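You operate a simulated robot arm through the tools that you are given. There is no shell and no other tool. Be economical: measure what you need, move in short steps, check, and stop when the job is done.

The job below is to be done with a simulated two-armed robot. You get a single attempt, and the scene is never put back.

Task
Fetch the clear cup and set it on the shelf of the bottle bench. Put the mixed lids on the front deck away on the sockets of the lid rack. Take the clear jug and leave it on the bench top by the link block. Put the white can that says "41" from the back deck on the purple tag. Take the varnish bottle and leave it on the front deck. Take the test panel on the back deck and put it away on the top of the bottle bench. Put the wash bottle on the back deck away on the top of the bottle bench. Do these in any order. Set down upright: clear cup, mixed lids, clear jug, white can, varnish bottle, wash bottle.

It is judged by the outcome, as a careful person would: the job done as asked, and still so three seconds after it is handed in. It fails if anything else is knocked over, pushed out of place, dropped, spilled or broken. A push-on lid holds only when it is set on centred and level and pressed home; a screw cap is set on level and turned clockwise until tight.

Robot
Two 7-joint arms with two-finger parallel grippers on one trunk, on a base that drives. Base frame: it is fixed to the floor where the robot stands at the start and does not move with it; the origin is under the middle of the robot, x ahead of it, y to its left, z up; the surface under the hand at the start is at about z = 900. Lengths are in mm, angles in degrees, forces in N, time in s.
The left shoulder is at the start at [50, 158, 983], the right one opposite. With the tool pointing down near the work surface each hand reaches from about 100 to 640 mm from the robot's upright axis, wherever it stands, measured 20 degrees to its own side. Places, roughly: bench top by the link block [-12500, -8100, 900]; clear cup (7x7x8 cm) [700, 0, 900]; clear jug [-8000, -6250, 1000]; front deck [-7600, -5800, 900]; mixed lids [-7500, -5750, 1000]; purple tag [-8750, -6250, 1000]; shelf of the bottle bench [-3500, 1900, 300]; sockets of the lid rack (68x20 cm) [-8740, -1400, 860]; test panel [-9500, -6250, 1000]; top of the bottle bench [-3500, 1900, 900]; varnish bottle [-9000, -6250, 1000]; wash bottle [-9250, -6250, 1000]; white can [-8500, -6250, 1000]. Payload 3.91 kg a hand.
The TCP of each hand is the grasp point between the finger pads, 30 mm short of the fingertips. In the tool frame z runs along the fingers and y along their closing line. The gripper opens to 110 mm. The fingers are 20 mm wide and 10 mm thick; the gripper's body (48 by 112 mm) begins 55 mm behind the TCP.
Orientation is told as [roll, pitch, yaw] about the base's x, y, z axes, in that order, counted from this pose: with the fingers straight down and closing along the base's y, the tool's x points along the base's -x, its y along +y and its z along -z.

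Tools
- The arms move only by the tool apply_moves. It takes "left_series", "right_series" or both (then of equal length, played together; a hand with none holds still); each is a list of rows, each an object of numbers (a shift or turn left out is 0, a gripper value left out holds the last): "x", "y", "z": the shift along the tool's x, y, z in m; "ax", "ay", "az": the turn, a rotation vector about the tool's x, y, z in degrees. In form: [{"x": .., "y": .., "z": .., "ax": .., "ay": .., "az": ..}, ...]. A call has 1 to 12 rows; each row shifts and turns the commanded pose from where the row before left it, along the tool's axes as they then stand. "left_jaw" and "right_jaw" are, for a hand that has rows, the finger opening in m, from 0 to 0.11, set as the call begins (left out, the last holds). A row lasts 0.2 s, in which the tool goes at most 50 mm and 8.6 degrees; a call with a longer step from one row to the next is refused whole, and so is a gripper value outside its range. A pose out of reach is approached as far as the arm can. The call stops where the force on the tool passes 40 N (or 10 N more than at its start, if that is more) or the arm is blocked; 0.2 s more then pass. The fingers move at their own pace (about 153 mm/s each) and stop on an object; they squeeze with about 26 N. The grip force told is the motor's: it shows also when the fingers shut on nothing. Time passes only in rows, and 0.2 s behind the last, so rows that do not move let the fingers close. It gives the time, the measured TCP pose, the force on the tool (base axes), the opening and the grip force at its end, in the units of the frame above (readings bear some noise), with the torque about the TCP (base axes, N m) and any sound that the robot's microphone picked up, and new pictures: "pictures" is both (left out), scene, wrist or none (wrist: the cameras of the hands that moved).
- Cameras (640 x 400 px; columns grow to the right, rows downward): "scene" is now at [130.8, 13.7, 1172.7]; the picture's right is [0.15, -0.99, 0.00], its down [-0.03, -0.00, -1.00] and it looks along [0.99, 0.15, -0.03] (base axes); focal length 226 px, centre (320, 200). "left" rides on the left gripper at [72, -17, -103] in its tool frame; the picture's right is [0.23, 0.97, 0.00], its down [-0.76, 0.18, -0.62] and it looks along [-0.61, 0.14, 0.78] (tool axes); focal length 222 px, centre (320, 200). "right" rides on the right gripper at [73, 17, -103] in its tool frame; the picture's right is [-0.23, 0.97, 0.00], its down [-0.76, -0.18, -0.62] and it looks along [-0.61, -0.14, 0.78] (tool axes); focal length 222 px, centre (320, 200). There is no depth. A picture from a camera that has moved, and an enlarged one, comes with that camera's place and axes in the base frame and with its lens.
- slide_trunk(by): slides the trunk up (or, below 0, down) by that many mm; the arms and the scene camera ride with it, the base frame stays. It gives what a move gives, with no picture.
- steer(legs): drives the robot by 1 to 6 legs, each [ahead, turn to the left] in mm and degrees, along the robot's own axes; the way and the turn of a leg run together, so that a leg with both is an arc; at most 1500 mm and 180 degrees a leg. The arms and the cameras ride along, it lands a little off, and it stops where it bumps. It gives what a move gives, and a new picture of the scene camera.
- turn_head(pan, tilt): turns the head with the scene camera to pan (to the left, within 80 degrees either way) and tilt (down, from -29 to 69), counted from straight ahead of the robot. It gives what a move gives, and a new picture of the scene camera.
- close_up(camera, box): a new picture of the part [left, top, right, bottom] of that camera's present view, enlarged. No time passes.
- job_done(): hands the job in; it is judged then, once.

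Go step by step. Nothing tells you exact positions but the pictures and the camera data: compare them with the known pose of the tool, close in by small moves and look again before you grip or let go. The budget is 207 turns and 260 pictures, counting those below and the enlarged ones. Unless the task says otherwise, let go and move clear before handing in, and close with one line.

The tools are called after "Request:" by a JSON object that holds its "fn" and its "kwargs". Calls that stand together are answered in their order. apply_moves: Moves the arms, as the interface text tells. Its arguments: {"type":"object","properties":{"left_series":{"type":"array","items":{"type":"object","properties":{"x":{"type":"number"},"y":{"type":"number"},"z":{"type":"number"},"ax":{"type":"number"},"ay":{"type":"number"},"az":{"type":"number"}}}},"left_jaw":{"type":"number"},"right_series":{"type":"array","items":{"type":"object","properties":{"x":{"type":"number"},"y":{"type":"number"},"z":{"type":"number"},"ax":{"type":"number"},"ay":{"type":"number"},"az":{"type":"number"}}}},"right_jaw":{"type":"number"},"pictures":{"type":"string","enum":["both","scene","wrist","none"]}},"required":[]} The other tools are called the same way: slide_trunk (by) slides the trunk up or down; steer (legs) drives the base; turn_head (pan, tilt) turns the head that bears the scene camera; close_up (camera, box) takes an enlarged picture of a part of a camera's view; job_done () hands the job in.

At the start:

```text
clock: 0.0
left_ee_pos: [315.3, 129.6, 1180.4]
left_orientation: [0.0, 0.0, 0.0]
left_ft_force: [0.2, -0.5, -0.7]
left_wrist_torque: [-0.02, -0.01, 0.02]
left_grip_width: 110.3
left_grip_force: 0.1
right_ee_pos: [389.7, -104.5, 1178.3]
right_orientation: [0.0, 0.1, -0.1]
right_ft_force: [0.7, 0.6, 0.3]
right_wrist_torque: [0.02, -0.02, -0.01]
right_grip_width: 110.1
right_grip_force: 0.1
trunk travel left (down, up): [-225.0, 257.0]
robot x, y, heading: [0.2, 1.2, 0.0]
head pan, tilt: [8.8, 1.5]
```

scene: 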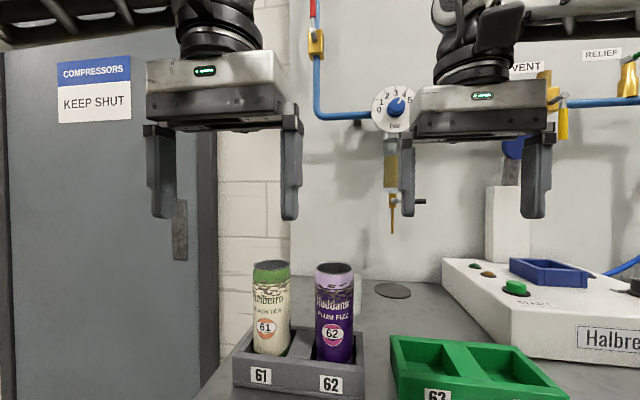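
right: 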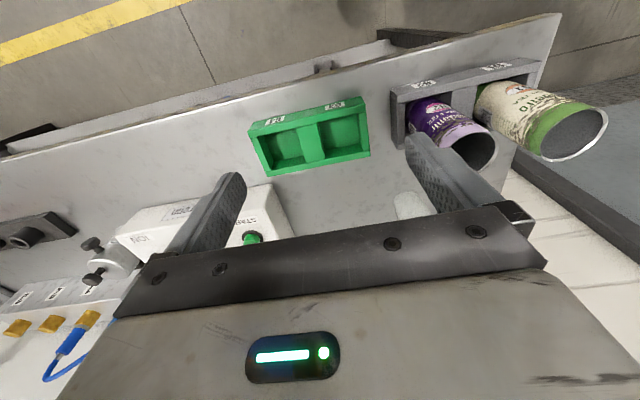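
left: 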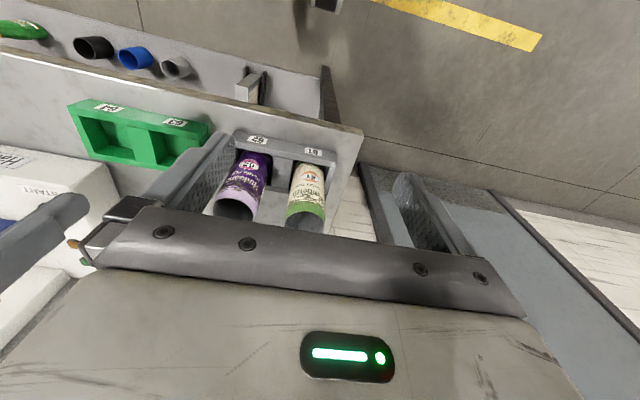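

I see a bench ahead with cans in a holder, and something clear just behind them near column 357. I will tilt the head down to see it better.

Request:
{"fn": "turn_head", "kwargs": {"pan": 0, "tilt": 30}}

Request:
{"fn": "close_up", "kwargs": {"camera": "right", "box": [200, 60, 540, 272]}}

```text
clock: 0.9
left_ee_pos: [314.5, 129.7, 1180.8]
left_orientation: [0.0, 0.0, -0.1]
left_ft_force: [0.1, 0.6, 0.9]
left_wrist_torque: [-0.02, -0.04, -0.01]
left_grip_width: 110.0
left_grip_force: 0.1
right_ee_pos: [389.2, -104.2, 1178.3]
right_orientation: [0.0, 0.0, 0.0]
right_ft_force: [0.7, 0.0, 0.4]
right_wrist_torque: [0.04, 0.04, 0.02]
right_grip_width: 109.9
right_grip_force: 0.1
trunk travel left (down, up): [-225.0, 257.0]
robot x, y, heading: [-2.5, 3.0, -0.2]
head pan, tilt: [0.0, 30.0]
camera scene: at [131.6, -0.2, 1126.8], right [0.0, -1.0, 0.0], down [-0.5, 0.0, -0.87], along [0.87, 0.0, -0.5], focal length 226 px, centre (320, 200)
```

scene: 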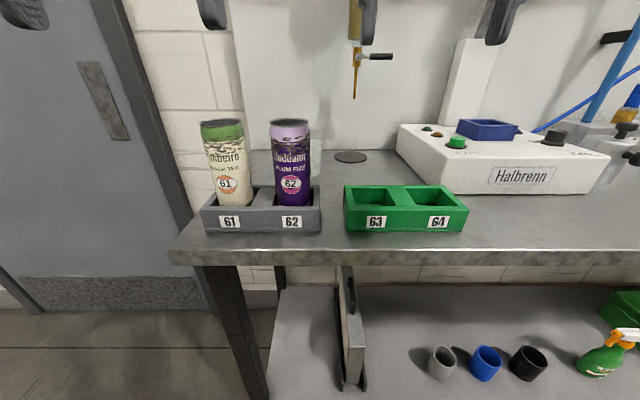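

```text
1.88 times, centred on (370, 166) of right
camera zoom: at [316.2, -87.1, 1282.1], right [0.23, 0.97, 0.0], down [0.76, -0.18, 0.62], along [0.61, -0.14, -0.78], focal length 418 px, centre (226, 264)
```

zoom: 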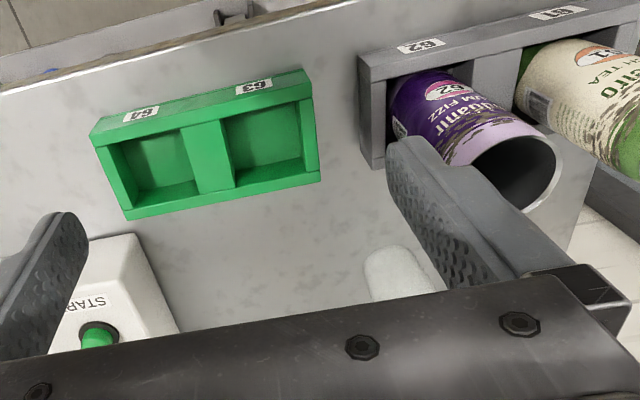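

The clear cup stands just behind can 62, at about (665, 33). I will turn left and move slightly ahead so the right arm can come over the empty green holder to reach it.

Request:
{"fn": "slide_trunk", "kwargs": {"by": 120}}

Request:
{"fn": "steer", "kwargs": {"legs": [[0, 24], [60, 0]]}}

Request:
{"fn": "turn_head", "kwargs": {"pan": -24, "tilt": 35}}

Request:
{"fn": "close_up", "kwargs": {"camera": "right", "box": [0, 0, 640, 400]}}

```text
clock: 2.4
left_ee_pos: [316.3, 130.6, 1301.0]
left_orientation: [-0.1, 0.0, 0.0]
left_ft_force: [-1.0, 0.5, -0.2]
left_wrist_torque: [0.02, 0.01, -0.03]
left_grip_width: 110.1
left_grip_force: 0.0
right_ee_pos: [389.7, -105.5, 1298.1]
right_orientation: [0.0, 0.0, -0.2]
right_ft_force: [1.1, -0.2, -0.7]
right_wrist_torque: [-0.02, 0.03, -0.01]
right_grip_width: 110.2
right_grip_force: 0.1
trunk travel left (down, up): [-345.0, 137.0]
robot x, y, heading: [0.2, 1.7, -0.1]
head pan, tilt: [0.0, 30.0]
```

```text
clock: 4.6
left_ee_pos: [291.0, 270.6, 1302.1]
left_orientation: [0.0, 0.0, 23.9]
left_ft_force: [-0.3, -0.4, -0.2]
left_wrist_torque: [0.01, 0.01, 0.04]
left_grip_width: 109.9
left_grip_force: 0.0
right_ee_pos: [453.9, 86.4, 1298.2]
right_orientation: [-0.1, 0.0, 23.8]
right_ft_force: [-0.2, 0.7, 0.0]
right_wrist_torque: [0.0, 0.04, -0.01]
right_grip_width: 110.2
right_grip_force: 0.0
trunk travel left (down, up): [-345.0, 137.0]
robot x, y, heading: [56.1, 23.4, 23.9]
head pan, tilt: [0.0, 30.0]
camera scene: at [175.5, 76.8, 1246.6], right [0.4, -0.91, 0.0], down [-0.46, -0.2, -0.87], along [0.79, 0.35, -0.5], focal length 226 px, centre (320, 200)
```

scene: 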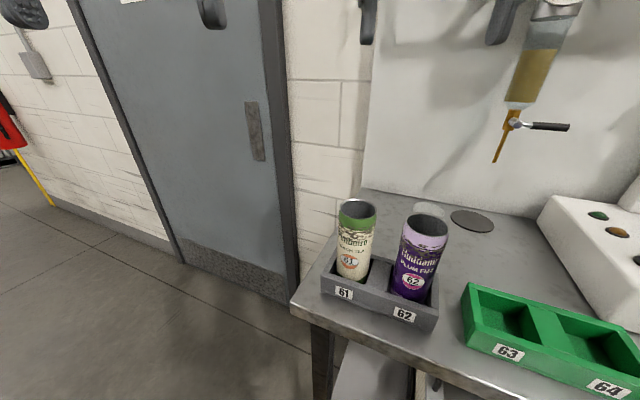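

```text
clock: 5.5
left_ee_pos: [290.8, 270.3, 1300.7]
left_orientation: [0.1, 0.1, 23.9]
left_ft_force: [-0.3, 0.6, -0.5]
left_wrist_torque: [-0.02, -0.01, 0.04]
left_grip_width: 110.0
left_grip_force: 0.1
right_ee_pos: [452.5, 86.7, 1298.2]
right_orientation: [0.0, -0.1, 23.8]
right_ft_force: [-0.8, 0.2, -0.1]
right_wrist_torque: [-0.04, 0.01, -0.03]
right_grip_width: 110.2
right_grip_force: 0.0
trunk travel left (down, up): [-345.0, 137.0]
robot x, y, heading: [55.3, 27.8, 23.9]
head pan, tilt: [-24.0, 35.0]
camera scene: at [180.1, 39.8, 1239.0], right [0.0, -1.0, 0.0], down [-0.57, 0.0, -0.82], along [0.82, 0.0, -0.57], focal length 226 px, centre (320, 200)
```

scene: 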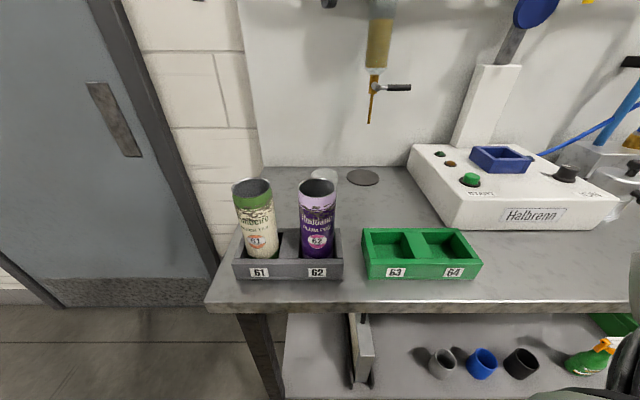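

```text
1.00 times, centred on (320, 200) of right (not enlarged: the box is as wide or as high as the picture)
camera zoom: at [378.8, 72.9, 1402.1], right [-0.18, 0.98, 0.0], down [0.77, 0.14, 0.62], along [0.61, 0.12, -0.78], focal length 222 px, centre (320, 200)
```

zoom: 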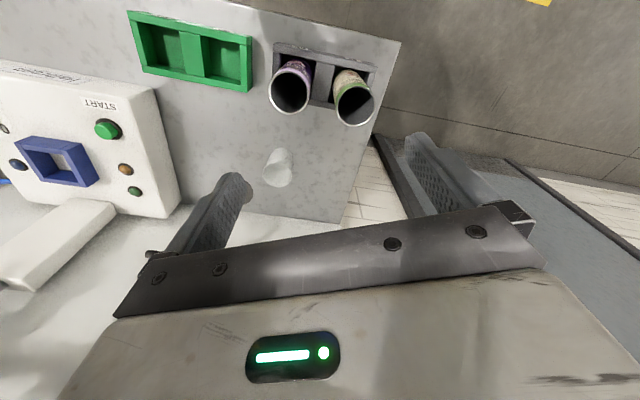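

The wrist view puts the cup's top centre at about (664, 33). I'll zoom in to check its shape.

Request:
{"fn": "close_up", "kwargs": {"camera": "right", "box": [200, 110, 360, 210]}}

```text
4.00 times, centred on (280, 160) of right
camera zoom: at [378.8, 72.9, 1402.1], right [-0.18, 0.98, 0.0], down [0.77, 0.14, 0.62], along [0.61, 0.12, -0.78], focal length 888 px, centre (480, 360)
```

zoom: 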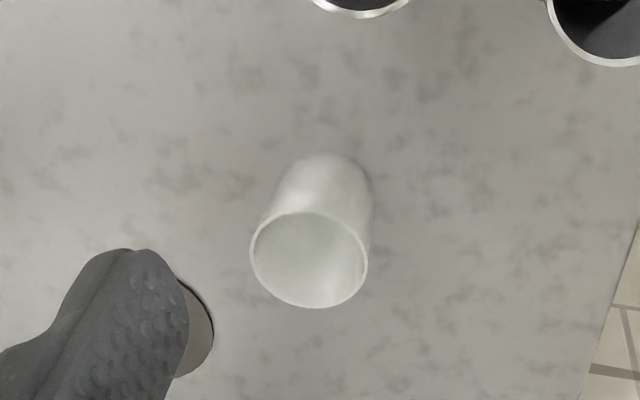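

Cup centre is about (656, 30). I'll move the right hand above it at height and then part-way down.

Request:
{"fn": "apply_moves", "kwargs": {"right_series": [{"x": -0.0272, "y": -0.0223}, {"x": -0.0272, "y": -0.0223}, {"x": -0.0272, "y": -0.0223}, {"x": -0.0272, "y": -0.0223}, {"x": -0.0272, "y": -0.0223}, {"x": -0.0272, "y": -0.0223}, {"z": 0.045}, {"z": 0.045}, {"z": 0.045}, {"z": 0.045}, {"z": 0.03}], "right_jaw": 0.11, "pictures": "both"}}

```text
clock: 7.9
left_ee_pos: [291.2, 270.4, 1300.7]
left_orientation: [0.1, 0.0, 23.9]
left_ft_force: [0.4, -1.0, 0.0]
left_wrist_torque: [-0.02, -0.01, -0.01]
left_grip_width: 110.0
left_grip_force: 0.0
right_ee_pos: [619.4, 14.0, 1043.4]
right_orientation: [0.1, -0.1, 23.7]
right_ft_force: [0.2, -0.8, 0.1]
right_wrist_torque: [-0.02, 0.01, -0.03]
right_grip_width: 110.1
right_grip_force: 0.1
right hand out of reach, approached as far as the arm can: row 3, 4, 5, 6
trunk travel left (down, up): [-345.0, 137.0]
robot x, y, heading: [52.3, 24.3, 23.9]
head pan, tilt: [-24.0, 35.0]
camera scene: at [180.3, 39.7, 1239.0], right [0.0, -1.0, 0.0], down [-0.57, 0.0, -0.82], along [0.82, 0.0, -0.57], focal length 226 px, centre (320, 200)
camera right: at [545.4, 0.5, 1147.4], right [-0.18, 0.98, 0.0], down [0.77, 0.14, 0.62], along [0.61, 0.12, -0.78], focal length 222 px, centre (320, 200)
```

scene: 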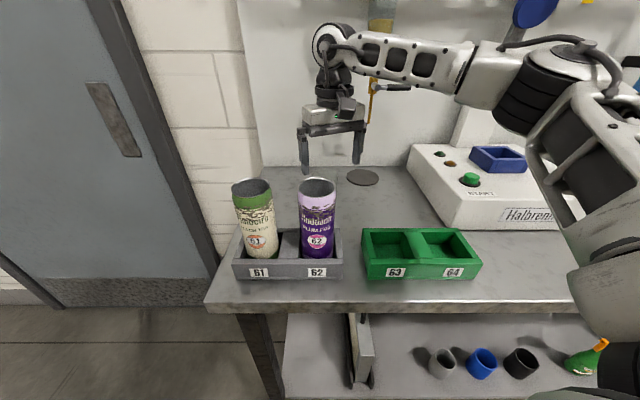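
right: 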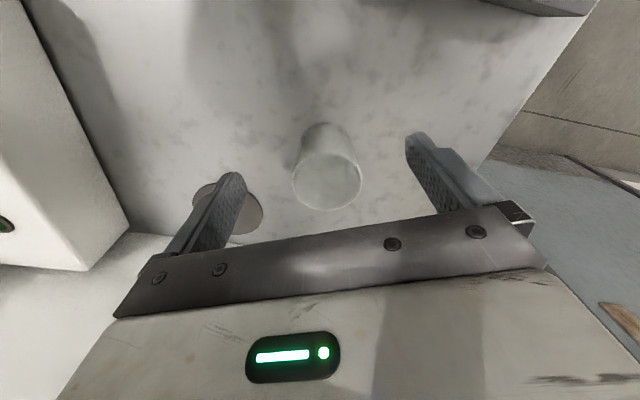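

The hand stopped about 36 mm short along the robot's heading because it ran out of reach. Driving ahead 37 mm should put it over the cup.

Request:
{"fn": "steer", "kwargs": {"legs": [[37, 0]]}}

Request:
{"fn": "apply_moves", "kwargs": {"right_series": [{"z": 0.01}], "pictures": "wrist"}}

```text
clock: 8.8
left_ee_pos: [326.4, 285.2, 1301.7]
left_orientation: [0.0, 0.1, 23.9]
left_ft_force: [0.3, 0.4, 0.3]
left_wrist_torque: [-0.01, -0.01, 0.0]
left_grip_width: 110.0
left_grip_force: 0.1
right_ee_pos: [654.1, 28.7, 1042.5]
right_orientation: [0.0, 0.0, 23.8]
right_ft_force: [0.2, 1.2, 0.5]
right_wrist_torque: [-0.02, 0.03, 0.01]
right_grip_width: 110.0
right_grip_force: 0.0
trunk travel left (down, up): [-345.0, 137.0]
robot x, y, heading: [83.5, 35.4, 24.0]
head pan, tilt: [-24.0, 35.0]
camera scene: at [214.4, 54.9, 1238.8], right [0.0, -1.0, 0.0], down [-0.57, 0.0, -0.82], along [0.82, 0.0, -0.57], focal length 226 px, centre (320, 200)
```

scene: 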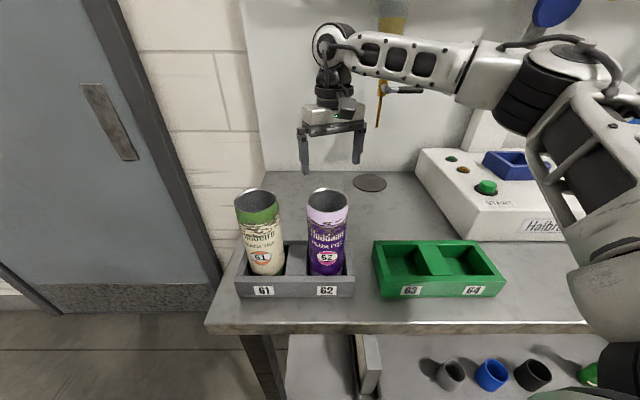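

```text
clock: 9.2
left_ee_pos: [325.3, 284.9, 1300.7]
left_orientation: [0.0, 0.0, 23.9]
left_ft_force: [-0.7, 0.3, -0.3]
left_wrist_torque: [0.03, 0.01, -0.01]
left_grip_width: 109.9
left_grip_force: 0.1
right_ee_pos: [654.7, 28.9, 1032.8]
right_orientation: [0.1, -0.2, 23.9]
right_ft_force: [0.1, 0.3, 0.5]
right_wrist_torque: [0.03, -0.03, -0.02]
right_grip_width: 110.3
right_grip_force: 0.0
trunk travel left (down, up): [-345.0, 137.0]
robot x, y, heading: [88.5, 38.8, 24.2]
head pan, tilt: [-24.0, 35.0]
camera right: at [578.8, 15.8, 1137.7], right [-0.18, 0.98, 0.0], down [0.77, 0.14, 0.62], along [0.61, 0.12, -0.78], focal length 222 px, centre (320, 200)
```

right: 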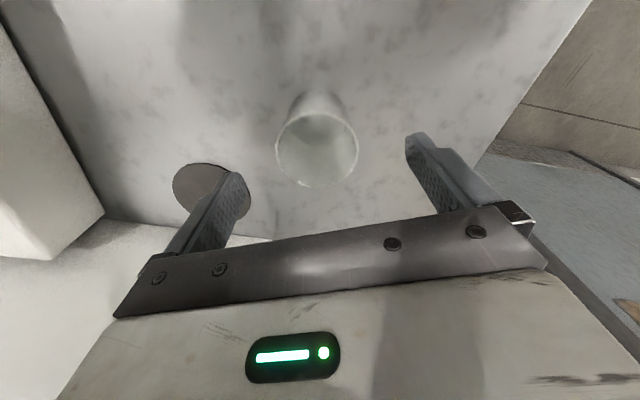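

The hand is centred over the cup, so I'll lower it and close.

Request:
{"fn": "apply_moves", "kwargs": {"right_series": [{"z": 0.04}, {"z": 0.03}, {"z": 0.018}], "pictures": "wrist"}}

Request:
{"fn": "apply_moves", "kwargs": {"right_series": [{}, {}, {}], "right_jaw": 0.04, "pictures": "wrist"}}

```text
clock: 10.0
left_ee_pos: [325.1, 285.3, 1300.6]
left_orientation: [-0.1, 0.0, 23.8]
left_ft_force: [0.5, 0.8, -0.3]
left_wrist_torque: [0.0, 0.0, -0.02]
left_grip_width: 110.2
left_grip_force: 0.1
right_ee_pos: [653.5, 28.6, 946.1]
right_orientation: [-0.1, -0.1, 23.7]
right_ft_force: [0.5, 0.6, -0.5]
right_wrist_torque: [0.0, -0.01, 0.0]
right_grip_width: 110.0
right_grip_force: 0.0
trunk travel left (down, up): [-345.0, 137.0]
robot x, y, heading: [87.5, 37.5, 23.8]
head pan, tilt: [-24.0, 35.0]
camera right: at [579.2, 16.0, 1049.8], right [-0.18, 0.98, 0.0], down [0.77, 0.14, 0.62], along [0.61, 0.12, -0.78], focal length 222 px, centre (320, 200)
```

right: 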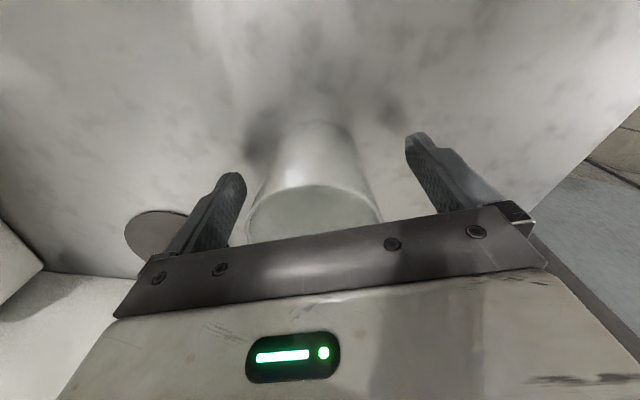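

```text
clock: 10.8
left_ee_pos: [325.1, 284.8, 1301.5]
left_orientation: [-0.1, -0.1, 23.9]
left_ft_force: [0.5, -0.7, 0.0]
left_wrist_torque: [0.04, 0.01, 0.02]
left_grip_width: 109.9
left_grip_force: 0.1
right_ee_pos: [654.5, 29.1, 946.2]
right_orientation: [0.0, -0.1, 23.8]
right_ft_force: [0.1, -0.1, 0.2]
right_wrist_torque: [0.04, -0.02, -0.03]
right_grip_width: 60.0
right_grip_force: 25.9
trunk travel left (down, up): [-345.0, 137.0]
robot x, y, heading: [87.6, 39.0, 23.8]
head pan, tilt: [-24.0, 35.0]
camera right: at [579.1, 16.0, 1050.0], right [-0.18, 0.98, 0.0], down [0.77, 0.14, 0.62], along [0.61, 0.12, -0.78], focal length 222 px, centre (320, 200)
```

right: 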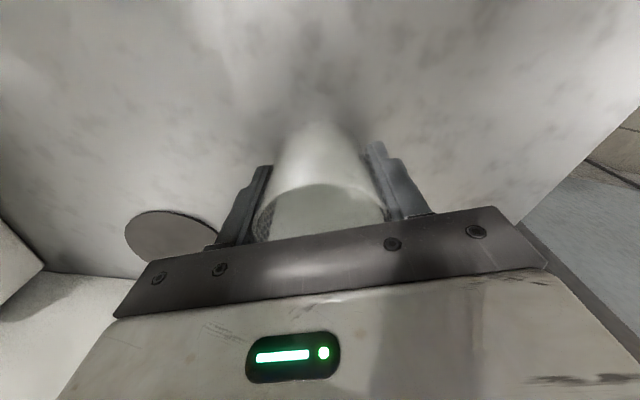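

The cup is gripped at 60 mm wide. I'll lift it straight up clear of the cans and pull it back.

Request:
{"fn": "apply_moves", "kwargs": {"right_series": [{"z": -0.03}, {"z": -0.045}, {"z": -0.045}, {"z": -0.045}, {"z": -0.045}, {"z": -0.04}, {"x": 0.03}, {"x": 0.04}, {"x": 0.045}, {"x": 0.045}, {"x": 0.045}, {"x": 0.045}], "pictures": "both"}}

Request:
{"fn": "steer", "kwargs": {"legs": [[-600, 0]]}}

Request:
{"fn": "turn_head", "kwargs": {"pan": 75, "tilt": 10}}

```text
clock: 13.4
left_ee_pos: [322.9, 283.8, 1301.3]
left_orientation: [0.1, -0.1, 23.9]
left_ft_force: [0.4, -0.8, -0.9]
left_wrist_torque: [0.01, -0.06, 0.03]
left_grip_width: 109.9
left_grip_force: 0.0
right_ee_pos: [423.0, -71.6, 1194.7]
right_orientation: [0.0, -0.1, 23.6]
right_ft_force: [-0.3, 0.1, 0.5]
right_wrist_torque: [0.01, 0.01, 0.02]
right_grip_width: 40.3
right_grip_force: 0.1
trunk travel left (down, up): [-345.0, 137.0]
robot x, y, heading: [84.5, 40.7, 23.8]
head pan, tilt: [-24.0, 35.0]
camera scene: at [213.1, 54.3, 1239.0], right [0.0, -1.0, 0.0], down [-0.57, 0.0, -0.82], along [0.82, 0.0, -0.57], focal length 226 px, centre (320, 200)
camera right: at [348.3, -84.9, 1299.4], right [-0.18, 0.98, 0.0], down [0.77, 0.14, 0.62], along [0.61, 0.12, -0.78], focal length 222 px, centre (320, 200)
```

scene: 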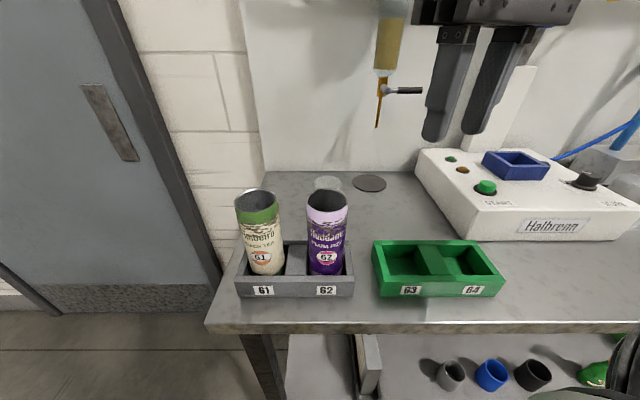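
right: 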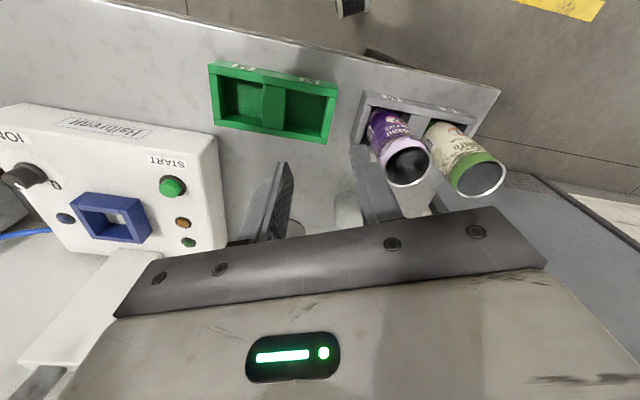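

```text
clock: 16.8
left_ee_pos: [-225.2, 43.4, 1302.0]
left_orientation: [0.0, 0.0, 24.1]
left_ft_force: [0.9, -0.3, -0.6]
left_wrist_torque: [0.02, 0.0, -0.04]
left_grip_width: 110.1
left_grip_force: 0.0
right_ee_pos: [-124.6, -313.7, 1195.3]
right_orientation: [0.1, 0.0, 23.8]
right_ft_force: [-0.8, -0.9, 0.3]
right_wrist_torque: [0.01, -0.02, 0.06]
right_grip_width: 39.7
right_grip_force: 0.1
trunk travel left (down, up): [-345.0, 137.0]
robot x, y, heading: [-459.3, -205.1, 24.1]
head pan, tilt: [-24.0, 35.0]
camera scene: at [-335.2, -188.6, 1239.0], right [0.0, -1.0, 0.0], down [-0.57, 0.0, -0.82], along [0.82, 0.0, -0.57], focal length 226 px, centre (320, 200)
```

scene: 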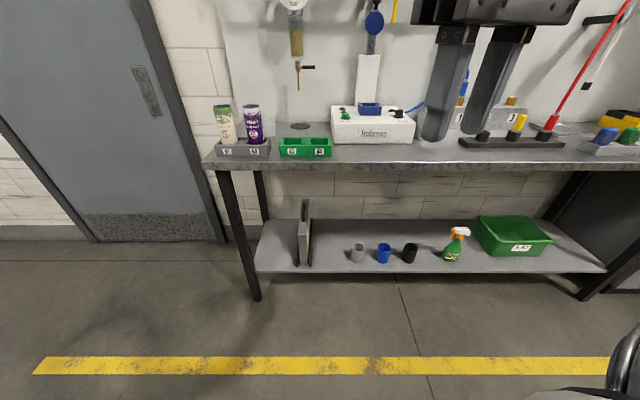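

```text
clock: 18.5
left_ee_pos: [-224.9, 42.4, 1301.5]
left_orientation: [0.0, 0.0, 24.1]
left_ft_force: [0.0, 0.2, 0.1]
left_wrist_torque: [0.0, -0.01, -0.02]
left_grip_width: 110.2
left_grip_force: 0.1
right_ee_pos: [-124.8, -314.0, 1194.7]
right_orientation: [0.0, -0.1, 23.9]
right_ft_force: [-1.3, -0.5, 0.2]
right_wrist_torque: [0.02, 0.01, -0.01]
right_grip_width: 40.2
right_grip_force: 0.1
trunk travel left (down, up): [-345.0, 137.0]
robot x, y, heading: [-461.4, -207.1, 24.1]
head pan, tilt: [75.0, 10.0]
camera scene: at [-437.4, -96.7, 1279.1], right [0.99, 0.16, 0.0], down [0.03, -0.17, -0.98], along [-0.15, 0.97, -0.17], focal length 226 px, centre (320, 200)
```

scene: 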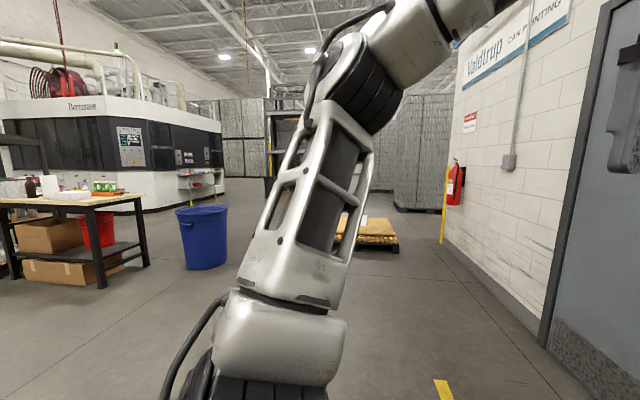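

The grip slipped as I lifted, and the cup still stands on the bench. I'll drive back and look at it closely.

Request:
{"fn": "apply_moves", "kwargs": {"right_series": [{}, {}], "right_jaw": 0.11, "pictures": "none"}}

Request:
{"fn": "steer", "kwargs": {"legs": [[600, 0]]}}

Request:
{"fn": "close_up", "kwargs": {"camera": "right", "box": [240, 120, 480, 270]}}

```text
clock: 19.1
left_ee_pos: [-224.4, 41.7, 1301.2]
left_orientation: [0.0, -0.1, 24.0]
left_ft_force: [-0.9, 0.7, 0.0]
left_wrist_torque: [0.0, -0.03, 0.04]
left_grip_width: 110.0
left_grip_force: 0.2
right_ee_pos: [-123.9, -313.6, 1195.0]
right_orientation: [0.0, 0.1, 23.9]
right_ft_force: [0.2, -0.1, 0.1]
right_wrist_torque: [-0.02, 0.02, 0.02]
right_grip_width: 110.0
right_grip_force: 0.0
trunk travel left (down, up): [-345.0, 137.0]
robot x, y, heading: [-461.7, -200.4, 24.0]
head pan, tilt: [75.0, 10.0]
```

```text
clock: 22.5
left_ee_pos: [322.2, 285.8, 1300.3]
left_orientation: [0.0, 0.0, 23.9]
left_ft_force: [-0.2, 0.5, -0.1]
left_wrist_torque: [0.0, 0.01, 0.01]
left_grip_width: 109.8
left_grip_force: 0.0
right_ee_pos: [422.6, -70.3, 1195.4]
right_orientation: [0.0, 0.0, 23.8]
right_ft_force: [0.3, -0.3, 1.0]
right_wrist_torque: [-0.01, 0.0, 0.0]
right_grip_width: 110.0
right_grip_force: 0.1
trunk travel left (down, up): [-345.0, 137.0]
robot x, y, heading: [86.8, 36.4, 24.1]
head pan, tilt: [75.0, 10.0]
camera scene: at [110.2, 146.7, 1279.1], right [0.99, 0.16, 0.0], down [0.03, -0.17, -0.98], along [-0.15, 0.97, -0.17], focal length 226 px, centre (320, 200)
```

scene: 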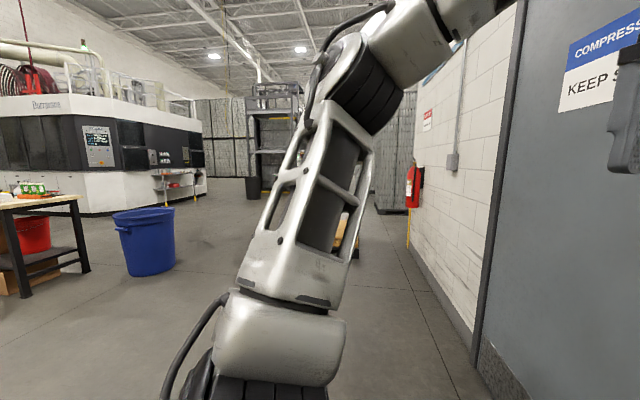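

```text
2.67 times, centred on (360, 195) of right
camera zoom: at [348.6, -84.1, 1299.4], right [-0.19, 0.98, 0.0], down [0.77, 0.14, 0.62], along [0.61, 0.12, -0.78], focal length 592 px, centre (213, 213)
```

zoom: 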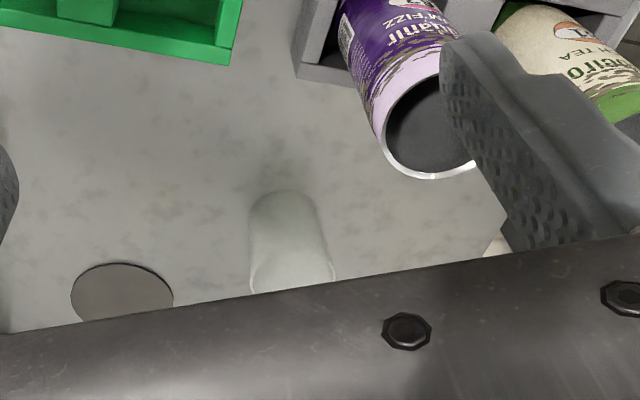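

The cup is upright and tapers slightly, wider at the rim. I'll go back over it and try a lower, firmer grip, then lift slowly.

Request:
{"fn": "turn_head", "kwargs": {"pan": -24, "tilt": 35}}

Request:
{"fn": "apply_moves", "kwargs": {"right_series": [{"x": -0.045}, {"x": -0.045}, {"x": -0.045}, {"x": -0.045}, {"x": -0.04}, {"x": -0.03}, {"z": 0.04}, {"z": 0.045}, {"z": 0.045}, {"z": 0.03}], "right_jaw": 0.11, "pictures": "wrist"}}

```text
clock: 24.3
left_ee_pos: [323.2, 284.8, 1300.6]
left_orientation: [0.0, 0.0, 23.9]
left_ft_force: [-0.1, 0.3, 0.6]
left_wrist_torque: [0.0, -0.01, -0.01]
left_grip_width: 110.3
left_grip_force: 0.1
right_ee_pos: [422.6, -69.7, 1194.9]
right_orientation: [0.0, -0.1, 23.8]
right_ft_force: [-0.8, -0.6, 0.6]
right_wrist_torque: [-0.01, 0.0, 0.05]
right_grip_width: 110.1
right_grip_force: 0.1
trunk travel left (down, up): [-345.0, 137.0]
robot x, y, heading: [84.1, 40.5, 24.0]
head pan, tilt: [-24.0, 35.0]
camera scene: at [212.4, 54.7, 1239.0], right [0.0, -1.0, 0.0], down [-0.57, 0.0, -0.82], along [0.82, 0.0, -0.57], focal length 226 px, centre (320, 200)
```

scene: 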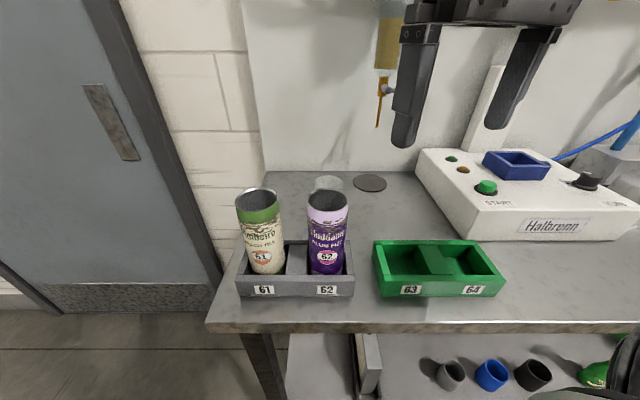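

```text
clock: 26.5
left_ee_pos: [322.6, 285.9, 1300.8]
left_orientation: [0.0, 0.0, 23.9]
left_ft_force: [0.3, 0.1, -0.4]
left_wrist_torque: [0.02, -0.03, 0.0]
left_grip_width: 110.1
left_grip_force: 0.1
right_ee_pos: [651.5, 30.5, 1036.1]
right_orientation: [0.1, -0.1, 23.8]
right_ft_force: [-0.1, -0.7, 0.1]
right_wrist_torque: [0.01, -0.03, 0.01]
right_grip_width: 110.1
right_grip_force: 0.2
trunk travel left (down, up): [-345.0, 137.0]
robot x, y, heading: [87.0, 37.0, 23.7]
head pan, tilt: [-24.0, 35.0]
camera right: at [577.2, 17.1, 1139.4], right [-0.19, 0.98, 0.0], down [0.77, 0.14, 0.62], along [0.61, 0.12, -0.78], focal length 222 px, centre (320, 200)
```

right: 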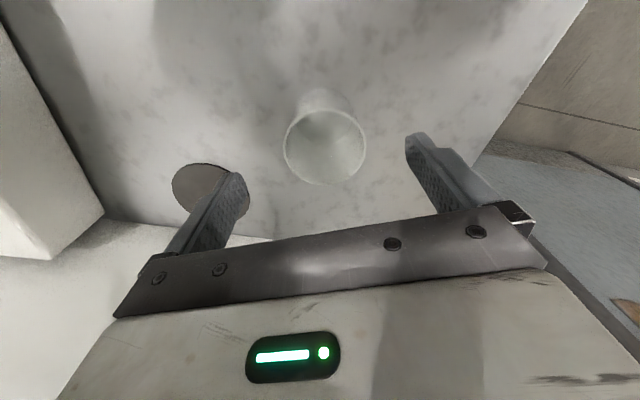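

I'll shift 5 mm, lower, close firmly and then lift very slowly while checking the grip.

Request:
{"fn": "apply_moves", "kwargs": {"right_series": [{"y": 0.005}, {"z": 0.04}, {"z": 0.035}, {"z": 0.021}], "pictures": "none"}}

Request:
{"fn": "apply_moves", "kwargs": {"right_series": [{}, {}, {}, {}, {}], "right_jaw": 0.0, "pictures": "none"}}

Request:
{"fn": "apply_moves", "kwargs": {"right_series": [{"z": -0.002}, {"z": -0.004}, {"z": -0.005}, {"z": -0.005}, {}], "pictures": "wrist"}}

```text
clock: 27.5
left_ee_pos: [323.7, 285.7, 1301.3]
left_orientation: [0.0, 0.1, 24.0]
left_ft_force: [-0.9, -0.4, -0.7]
left_wrist_torque: [0.01, 0.01, -0.03]
left_grip_width: 109.9
left_grip_force: 0.0
right_ee_pos: [650.2, 34.5, 939.7]
right_orientation: [0.1, -0.1, 23.8]
right_ft_force: [0.1, -0.2, -0.1]
right_wrist_torque: [-0.01, 0.03, 0.02]
right_grip_width: 109.9
right_grip_force: 0.1
trunk travel left (down, up): [-345.0, 137.0]
robot x, y, heading: [92.4, 39.6, 24.1]
head pan, tilt: [-24.0, 35.0]
```

```text
clock: 28.7
left_ee_pos: [322.0, 286.2, 1300.9]
left_orientation: [0.0, -0.1, 23.8]
left_ft_force: [-0.1, -0.6, 0.0]
left_wrist_torque: [0.02, -0.02, -0.02]
left_grip_width: 110.0
left_grip_force: 0.0
right_ee_pos: [649.8, 34.9, 939.9]
right_orientation: [0.0, 0.0, 23.7]
right_ft_force: [-0.5, -0.7, -0.1]
right_wrist_torque: [0.01, -0.03, 0.01]
right_grip_width: 59.7
right_grip_force: 26.0
trunk travel left (down, up): [-345.0, 137.0]
robot x, y, heading: [85.7, 38.8, 23.9]
head pan, tilt: [-24.0, 35.0]
```

```text
clock: 29.9
left_ee_pos: [322.7, 285.4, 1301.5]
left_orientation: [0.0, 0.0, 23.9]
left_ft_force: [-0.6, 0.5, -0.1]
left_wrist_torque: [0.02, 0.01, -0.01]
left_grip_width: 110.0
left_grip_force: 0.0
right_ee_pos: [648.9, 35.4, 956.0]
right_orientation: [0.0, -0.2, 23.8]
right_ft_force: [-0.3, 0.0, -0.3]
right_wrist_torque: [-0.04, -0.03, 0.01]
right_grip_width: 60.0
right_grip_force: 26.2
trunk travel left (down, up): [-345.0, 137.0]
robot x, y, heading: [86.5, 34.8, 24.0]
head pan, tilt: [-24.0, 35.0]
camera right: at [575.3, 21.7, 1059.6], right [-0.19, 0.98, 0.0], down [0.77, 0.14, 0.62], along [0.61, 0.12, -0.78], focal length 222 px, centre (320, 200)
```

right: 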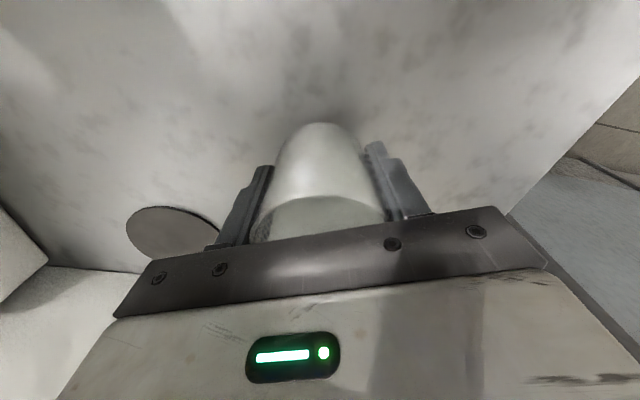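

The cup seems held after 16 mm of lift, with the width still at 60. I'll continue gently.

Request:
{"fn": "apply_moves", "kwargs": {"right_series": [{"z": -0.006}, {"z": -0.008}, {"z": -0.008}, {"z": -0.008}, {}], "pictures": "wrist"}}

```text
clock: 31.1
left_ee_pos: [322.0, 285.6, 1300.6]
left_orientation: [0.0, 0.0, 23.9]
left_ft_force: [-1.1, -0.4, -0.3]
left_wrist_torque: [0.02, 0.0, 0.01]
left_grip_width: 109.9
left_grip_force: 0.0
right_ee_pos: [649.2, 33.7, 986.0]
right_orientation: [0.0, 0.0, 23.9]
right_ft_force: [0.1, -0.8, -0.2]
right_wrist_torque: [-0.02, 0.02, -0.02]
right_grip_width: 59.9
right_grip_force: 25.7
trunk travel left (down, up): [-345.0, 137.0]
robot x, y, heading: [84.2, 38.7, 23.8]
head pan, tilt: [-24.0, 35.0]
camera right: at [575.5, 21.4, 1090.1], right [-0.19, 0.98, 0.0], down [0.77, 0.14, 0.62], along [0.61, 0.12, -0.78], focal length 222 px, centre (320, 200)
```

right: 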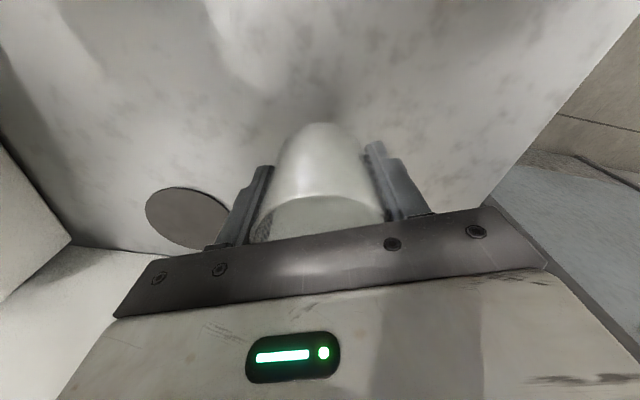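

The cup is holding. I'll keep lifting with gentle ramps.

Request:
{"fn": "apply_moves", "kwargs": {"right_series": [{"z": -0.006}, {"z": -0.01}, {"z": -0.014}, {"z": -0.018}, {"z": -0.02}, {"z": -0.02}, {"z": -0.02}, {"z": -0.02}, {"z": -0.018}, {"z": -0.014}, {"z": -0.01}, {"z": -0.006}], "pictures": "wrist"}}

```text
clock: 33.7
left_ee_pos: [322.8, 284.9, 1302.9]
left_orientation: [0.0, 0.0, 23.8]
left_ft_force: [1.4, 0.0, 0.4]
left_wrist_torque: [-0.02, 0.03, 0.01]
left_grip_width: 109.9
left_grip_force: 0.1
right_ee_pos: [649.3, 34.3, 1162.6]
right_orientation: [0.0, -0.1, 23.9]
right_ft_force: [0.2, -0.1, 0.5]
right_wrist_torque: [-0.01, -0.01, 0.0]
right_grip_width: 60.1
right_grip_force: 25.9
trunk travel left (down, up): [-345.0, 137.0]
robot x, y, heading: [89.5, 37.8, 23.8]
head pan, tilt: [-24.0, 35.0]
camera right: at [574.9, 21.2, 1266.5], right [-0.19, 0.98, 0.0], down [0.77, 0.14, 0.62], along [0.61, 0.12, -0.78], focal length 222 px, centre (320, 200)
```

right: 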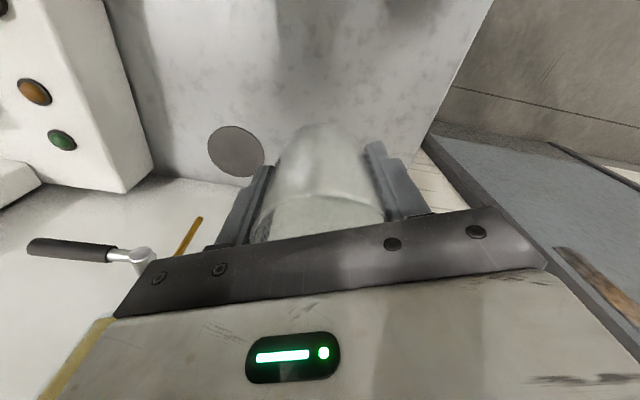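

Held well at 1163 high. I'll pull back gently toward the robot.

Request:
{"fn": "apply_moves", "kwargs": {"right_series": [{"x": 0.006, "z": -0.006}, {"x": 0.012, "z": -0.01}, {"x": 0.018, "z": -0.01}, {"x": 0.022, "z": -0.006}, {"x": 0.026}, {"x": 0.026}, {"x": 0.026}, {"x": 0.024}, {"x": 0.022}, {"x": 0.018}, {"x": 0.012}, {"x": 0.006}], "pictures": "wrist"}}

Request:
{"fn": "steer", "kwargs": {"legs": [[-100, 0]]}}

```text
clock: 36.3
left_ee_pos: [323.2, 285.6, 1301.8]
left_orientation: [0.1, 0.0, 23.9]
left_ft_force: [-0.8, 0.6, -0.1]
left_wrist_torque: [0.01, -0.03, 0.0]
left_grip_width: 110.2
left_grip_force: 0.1
right_ee_pos: [449.4, -52.7, 1193.1]
right_orientation: [0.0, -0.1, 23.8]
right_ft_force: [-0.9, -0.4, -1.1]
right_wrist_torque: [0.0, 0.02, -0.04]
right_grip_width: 60.1
right_grip_force: 26.3
trunk travel left (down, up): [-345.0, 137.0]
robot x, y, heading: [84.5, 37.4, 23.8]
head pan, tilt: [-24.0, 35.0]
camera right: at [375.2, -66.8, 1297.4], right [-0.19, 0.98, 0.0], down [0.77, 0.15, 0.62], along [0.61, 0.12, -0.78], focal length 222 px, centre (320, 200)
```

right: 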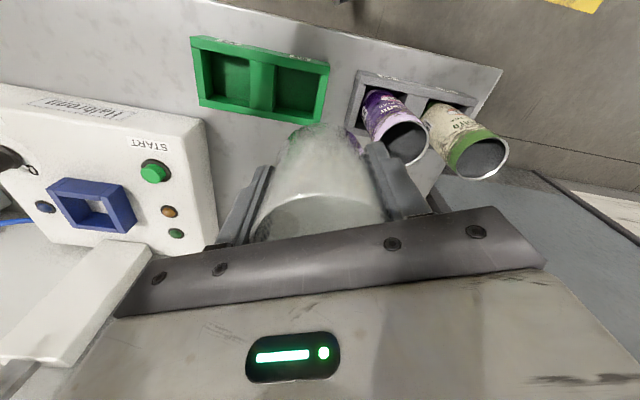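

```text
clock: 37.4
left_ee_pos: [230.6, 245.3, 1301.2]
left_orientation: [0.0, 0.0, 24.0]
left_ft_force: [0.2, -0.1, 0.3]
left_wrist_torque: [0.03, -0.03, -0.01]
left_grip_width: 109.9
left_grip_force: 0.1
right_ee_pos: [357.5, -94.9, 1193.8]
right_orientation: [0.0, -0.1, 23.7]
right_ft_force: [0.1, -0.2, -0.6]
right_wrist_torque: [0.01, -0.01, -0.04]
right_grip_width: 60.0
right_grip_force: 25.6
trunk travel left (down, up): [-345.0, 137.0]
robot x, y, heading: [-5.0, -4.5, 24.1]
head pan, tilt: [-24.0, 35.0]
camera scene: at [120.4, 13.8, 1239.1], right [0.0, -1.0, 0.0], down [-0.57, 0.0, -0.82], along [0.82, 0.0, -0.57], focal length 226 px, centre (320, 200)
```

scene: 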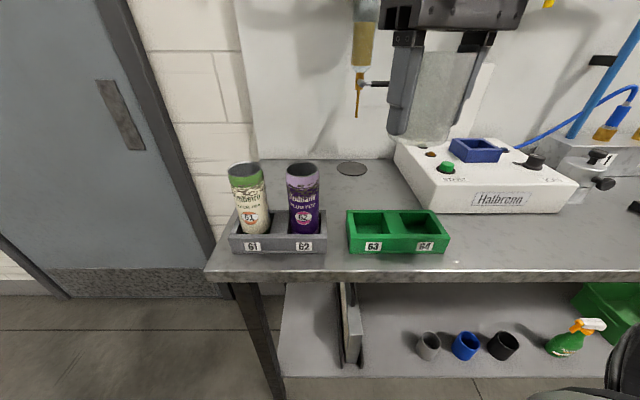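

The cup held through the drive. I'll back off and turn toward the bottle bench to look at it.

Request:
{"fn": "steer", "kwargs": {"legs": [[-500, 0], [0, 60], [0, 66]]}}

Request:
{"fn": "turn_head", "kwargs": {"pan": 0, "tilt": 10}}

```text
clock: 45.9
left_ee_pos: [-804.9, -162.7, 1300.9]
left_orientation: [0.0, 0.0, 150.2]
left_ft_force: [-0.2, 0.9, 0.5]
left_wrist_torque: [-0.01, -0.01, -0.01]
left_grip_width: 110.1
left_grip_force: 0.1
right_ee_pos: [-606.8, 140.4, 1192.5]
right_orientation: [-0.1, -0.1, 150.1]
right_ft_force: [-0.4, 0.1, -0.5]
right_wrist_torque: [-0.02, 0.01, 0.0]
right_grip_width: 60.2
right_grip_force: 25.8
trunk travel left (down, up): [-345.0, 137.0]
robot x, y, heading: [-467.4, -209.0, 149.9]
head pan, tilt: [-24.0, 35.0]
camera scene: at [-551.9, -116.2, 1239.0], right [0.81, 0.59, 0.0], down [0.34, -0.46, -0.82], along [-0.48, 0.66, -0.57], focal length 226 px, centre (320, 200)
```

scene: 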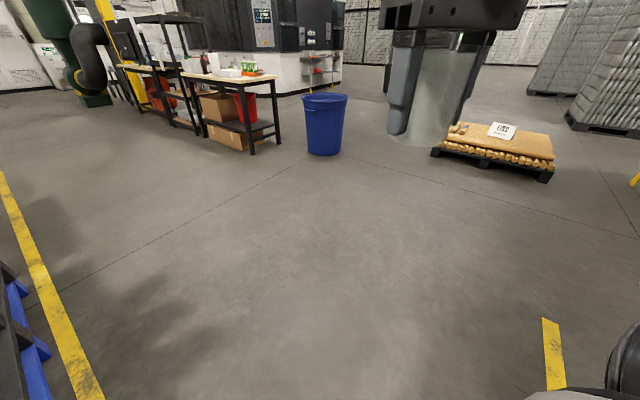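

```text
clock: 46.8
left_ee_pos: [-805.2, -162.6, 1300.2]
left_orientation: [0.0, 0.1, 150.3]
left_ft_force: [-0.7, 0.7, -0.4]
left_wrist_torque: [0.01, -0.01, -0.01]
left_grip_width: 110.0
left_grip_force: 0.1
right_ee_pos: [-606.3, 139.9, 1192.8]
right_orientation: [0.0, -0.1, 150.2]
right_ft_force: [0.6, 0.0, -1.0]
right_wrist_torque: [0.03, -0.05, -0.05]
right_grip_width: 59.8
right_grip_force: 25.6
trunk travel left (down, up): [-345.0, 137.0]
robot x, y, heading: [-466.7, -209.4, 149.8]
head pan, tilt: [0.0, 10.0]
camera scene: at [-580.5, -140.9, 1279.0], right [0.5, 0.87, 0.0], down [0.15, -0.09, -0.98], along [-0.85, 0.49, -0.17], focal length 226 px, centre (320, 200)
```

scene: 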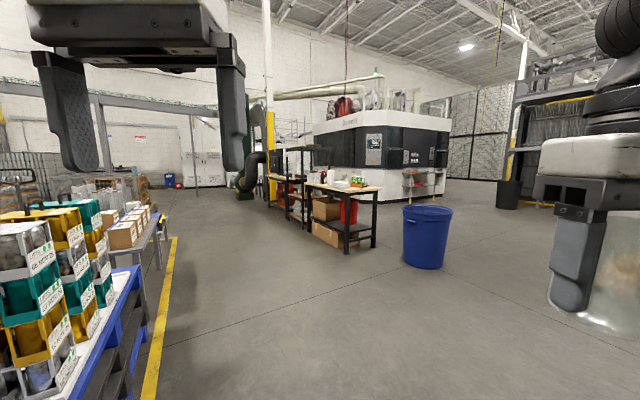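

Request:
{"fn": "close_up", "kwargs": {"camera": "scene", "box": [250, 140, 410, 240]}}

```text
4.00 times, centred on (330, 190) of scene
camera zoom: at [-580.5, -140.9, 1279.0], right [0.5, 0.87, 0.0], down [0.15, -0.09, -0.98], along [-0.85, 0.49, -0.17], focal length 902 px, centre (280, 240)
```

zoom: 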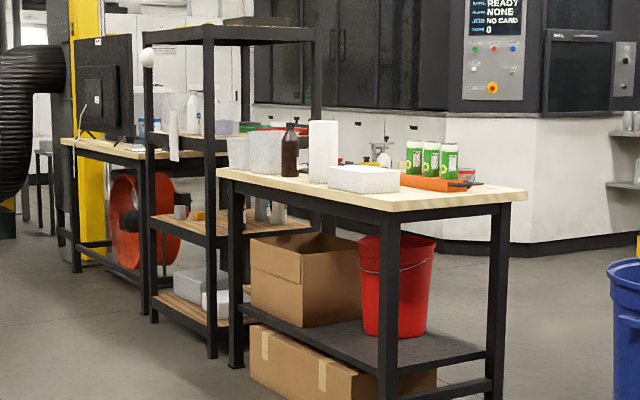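

The bottle bench spans about x −4170..−2890 and y 1610..2157, with its long side facing −y. I'll drive nearer to find a free spot on the shelf.

Request:
{"fn": "steer", "kwargs": {"legs": [[0, -6], [1500, 0], [700, 0]]}}

Request:
{"fn": "turn_head", "kwargs": {"pan": -8, "tilt": 22}}

```text
clock: 58.2
left_ee_pos: [-2592.0, 1154.5, 1300.1]
left_orientation: [-0.1, 0.0, 144.6]
left_ft_force: [0.2, 0.1, -0.8]
left_wrist_torque: [0.01, -0.01, -0.03]
left_grip_width: 110.1
left_grip_force: 0.0
right_ee_pos: [-2364.9, 1437.3, 1193.0]
right_orientation: [0.0, -0.1, 144.5]
right_ft_force: [0.0, 0.2, -0.1]
right_wrist_torque: [0.0, -0.01, -0.03]
right_grip_width: 60.1
right_grip_force: 26.3
trunk travel left (down, up): [-345.0, 137.0]
robot x, y, heading: [-2257.7, 1075.8, 144.5]
head pan, tilt: [0.0, 10.0]
camera scene: at [-2366.2, 1154.5, 1279.0], right [0.58, 0.81, 0.0], down [0.14, -0.1, -0.98], along [-0.8, 0.57, -0.17], focal length 226 px, centre (320, 200)
```

scene: 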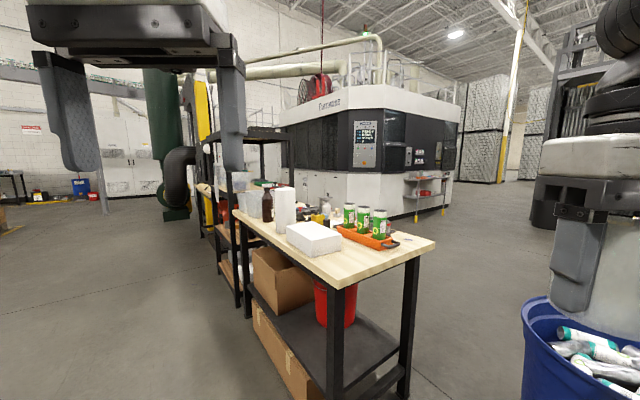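

```text
clock: 59.0
left_ee_pos: [-2590.7, 1155.1, 1301.1]
left_orientation: [0.0, 0.1, 144.6]
left_ft_force: [-0.6, -0.5, 0.1]
left_wrist_torque: [-0.03, -0.03, 0.0]
left_grip_width: 109.9
left_grip_force: 0.0
right_ee_pos: [-2365.0, 1436.8, 1193.5]
right_orientation: [0.0, -0.1, 144.5]
right_ft_force: [-0.4, 0.0, -0.5]
right_wrist_torque: [-0.03, 0.02, 0.0]
right_grip_width: 60.0
right_grip_force: 25.7
trunk travel left (down, up): [-345.0, 137.0]
robot x, y, heading: [-2258.8, 1074.5, 144.5]
head pan, tilt: [-8.0, 22.0]
camera scene: at [-2357.7, 1164.2, 1259.6], right [0.69, 0.73, 0.0], down [0.27, -0.26, -0.93], along [-0.67, 0.64, -0.37], focal length 226 px, centre (320, 200)
```

scene: 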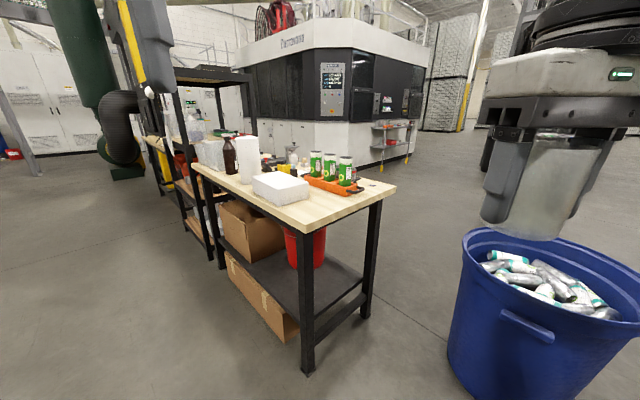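

The right end of the shelf is free in front of the red bucket, so I'll aim for about (−3090, 1720) there. I'll drive along the front of the bench and face it.

Request:
{"fn": "steer", "kwargs": {"legs": [[0, 27], [1060, 0], [0, -81]]}}

Request:
{"fn": "turn_head", "kwargs": {"pan": -20, "tilt": 50}}

```text
clock: 69.2
left_ee_pos: [-3436.9, 1554.1, 1301.3]
left_orientation: [0.0, 0.0, 90.8]
left_ft_force: [0.1, 0.5, 0.0]
left_wrist_torque: [-0.04, 0.0, 0.01]
left_grip_width: 110.0
left_grip_force: 0.1
right_ee_pos: [-3073.9, 1536.8, 1194.1]
right_orientation: [0.0, -0.1, 90.6]
right_ft_force: [-0.5, -0.7, -1.3]
right_wrist_torque: [0.0, 0.02, -0.04]
right_grip_width: 60.1
right_grip_force: 25.9
trunk travel left (down, up): [-345.0, 137.0]
robot x, y, heading: [-3305.5, 1238.4, 90.7]
head pan, tilt: [-8.0, 22.0]
camera scene: at [-3290.7, 1370.8, 1259.6], right [0.99, -0.13, 0.0], down [-0.05, -0.37, -0.93], along [0.12, 0.92, -0.37], focal length 226 px, centre (320, 200)
```

scene: 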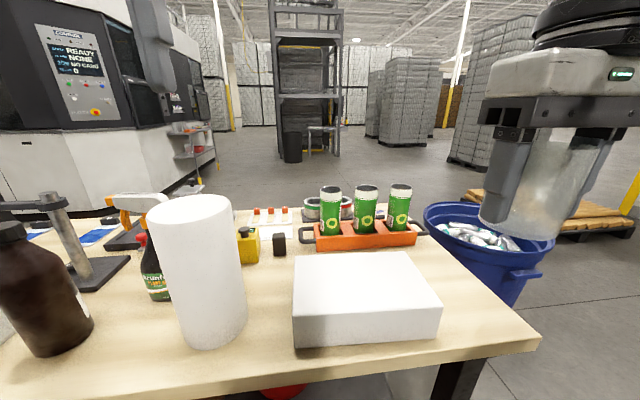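

```text
clock: 70.1
left_ee_pos: [-3437.2, 1553.2, 1302.9]
left_orientation: [0.0, 0.0, 90.7]
left_ft_force: [-0.6, -0.1, 0.8]
left_wrist_torque: [0.03, 0.0, -0.01]
left_grip_width: 110.0
left_grip_force: 0.1
right_ee_pos: [-3075.4, 1536.1, 1193.8]
right_orientation: [0.0, -0.1, 90.6]
right_ft_force: [0.4, -0.5, -1.0]
right_wrist_torque: [0.01, -0.01, 0.01]
right_grip_width: 60.3
right_grip_force: 25.9
trunk travel left (down, up): [-345.0, 137.0]
robot x, y, heading: [-3305.5, 1238.8, 90.6]
head pan, tilt: [-20.0, 50.0]
camera scene: at [-3277.2, 1351.4, 1217.3], right [0.94, -0.33, 0.0], down [-0.25, -0.72, -0.64], along [0.21, 0.61, -0.77], focal length 226 px, centre (320, 200)
```

scene: 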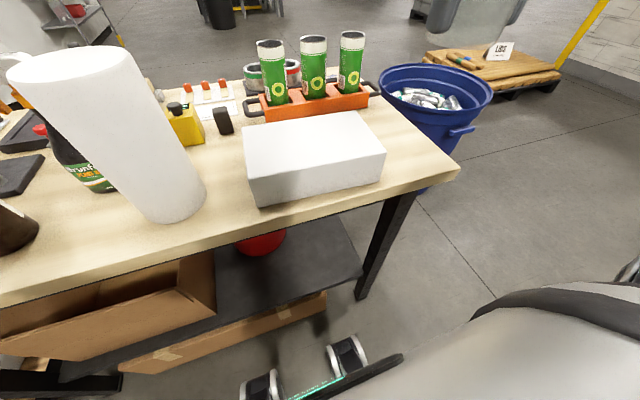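

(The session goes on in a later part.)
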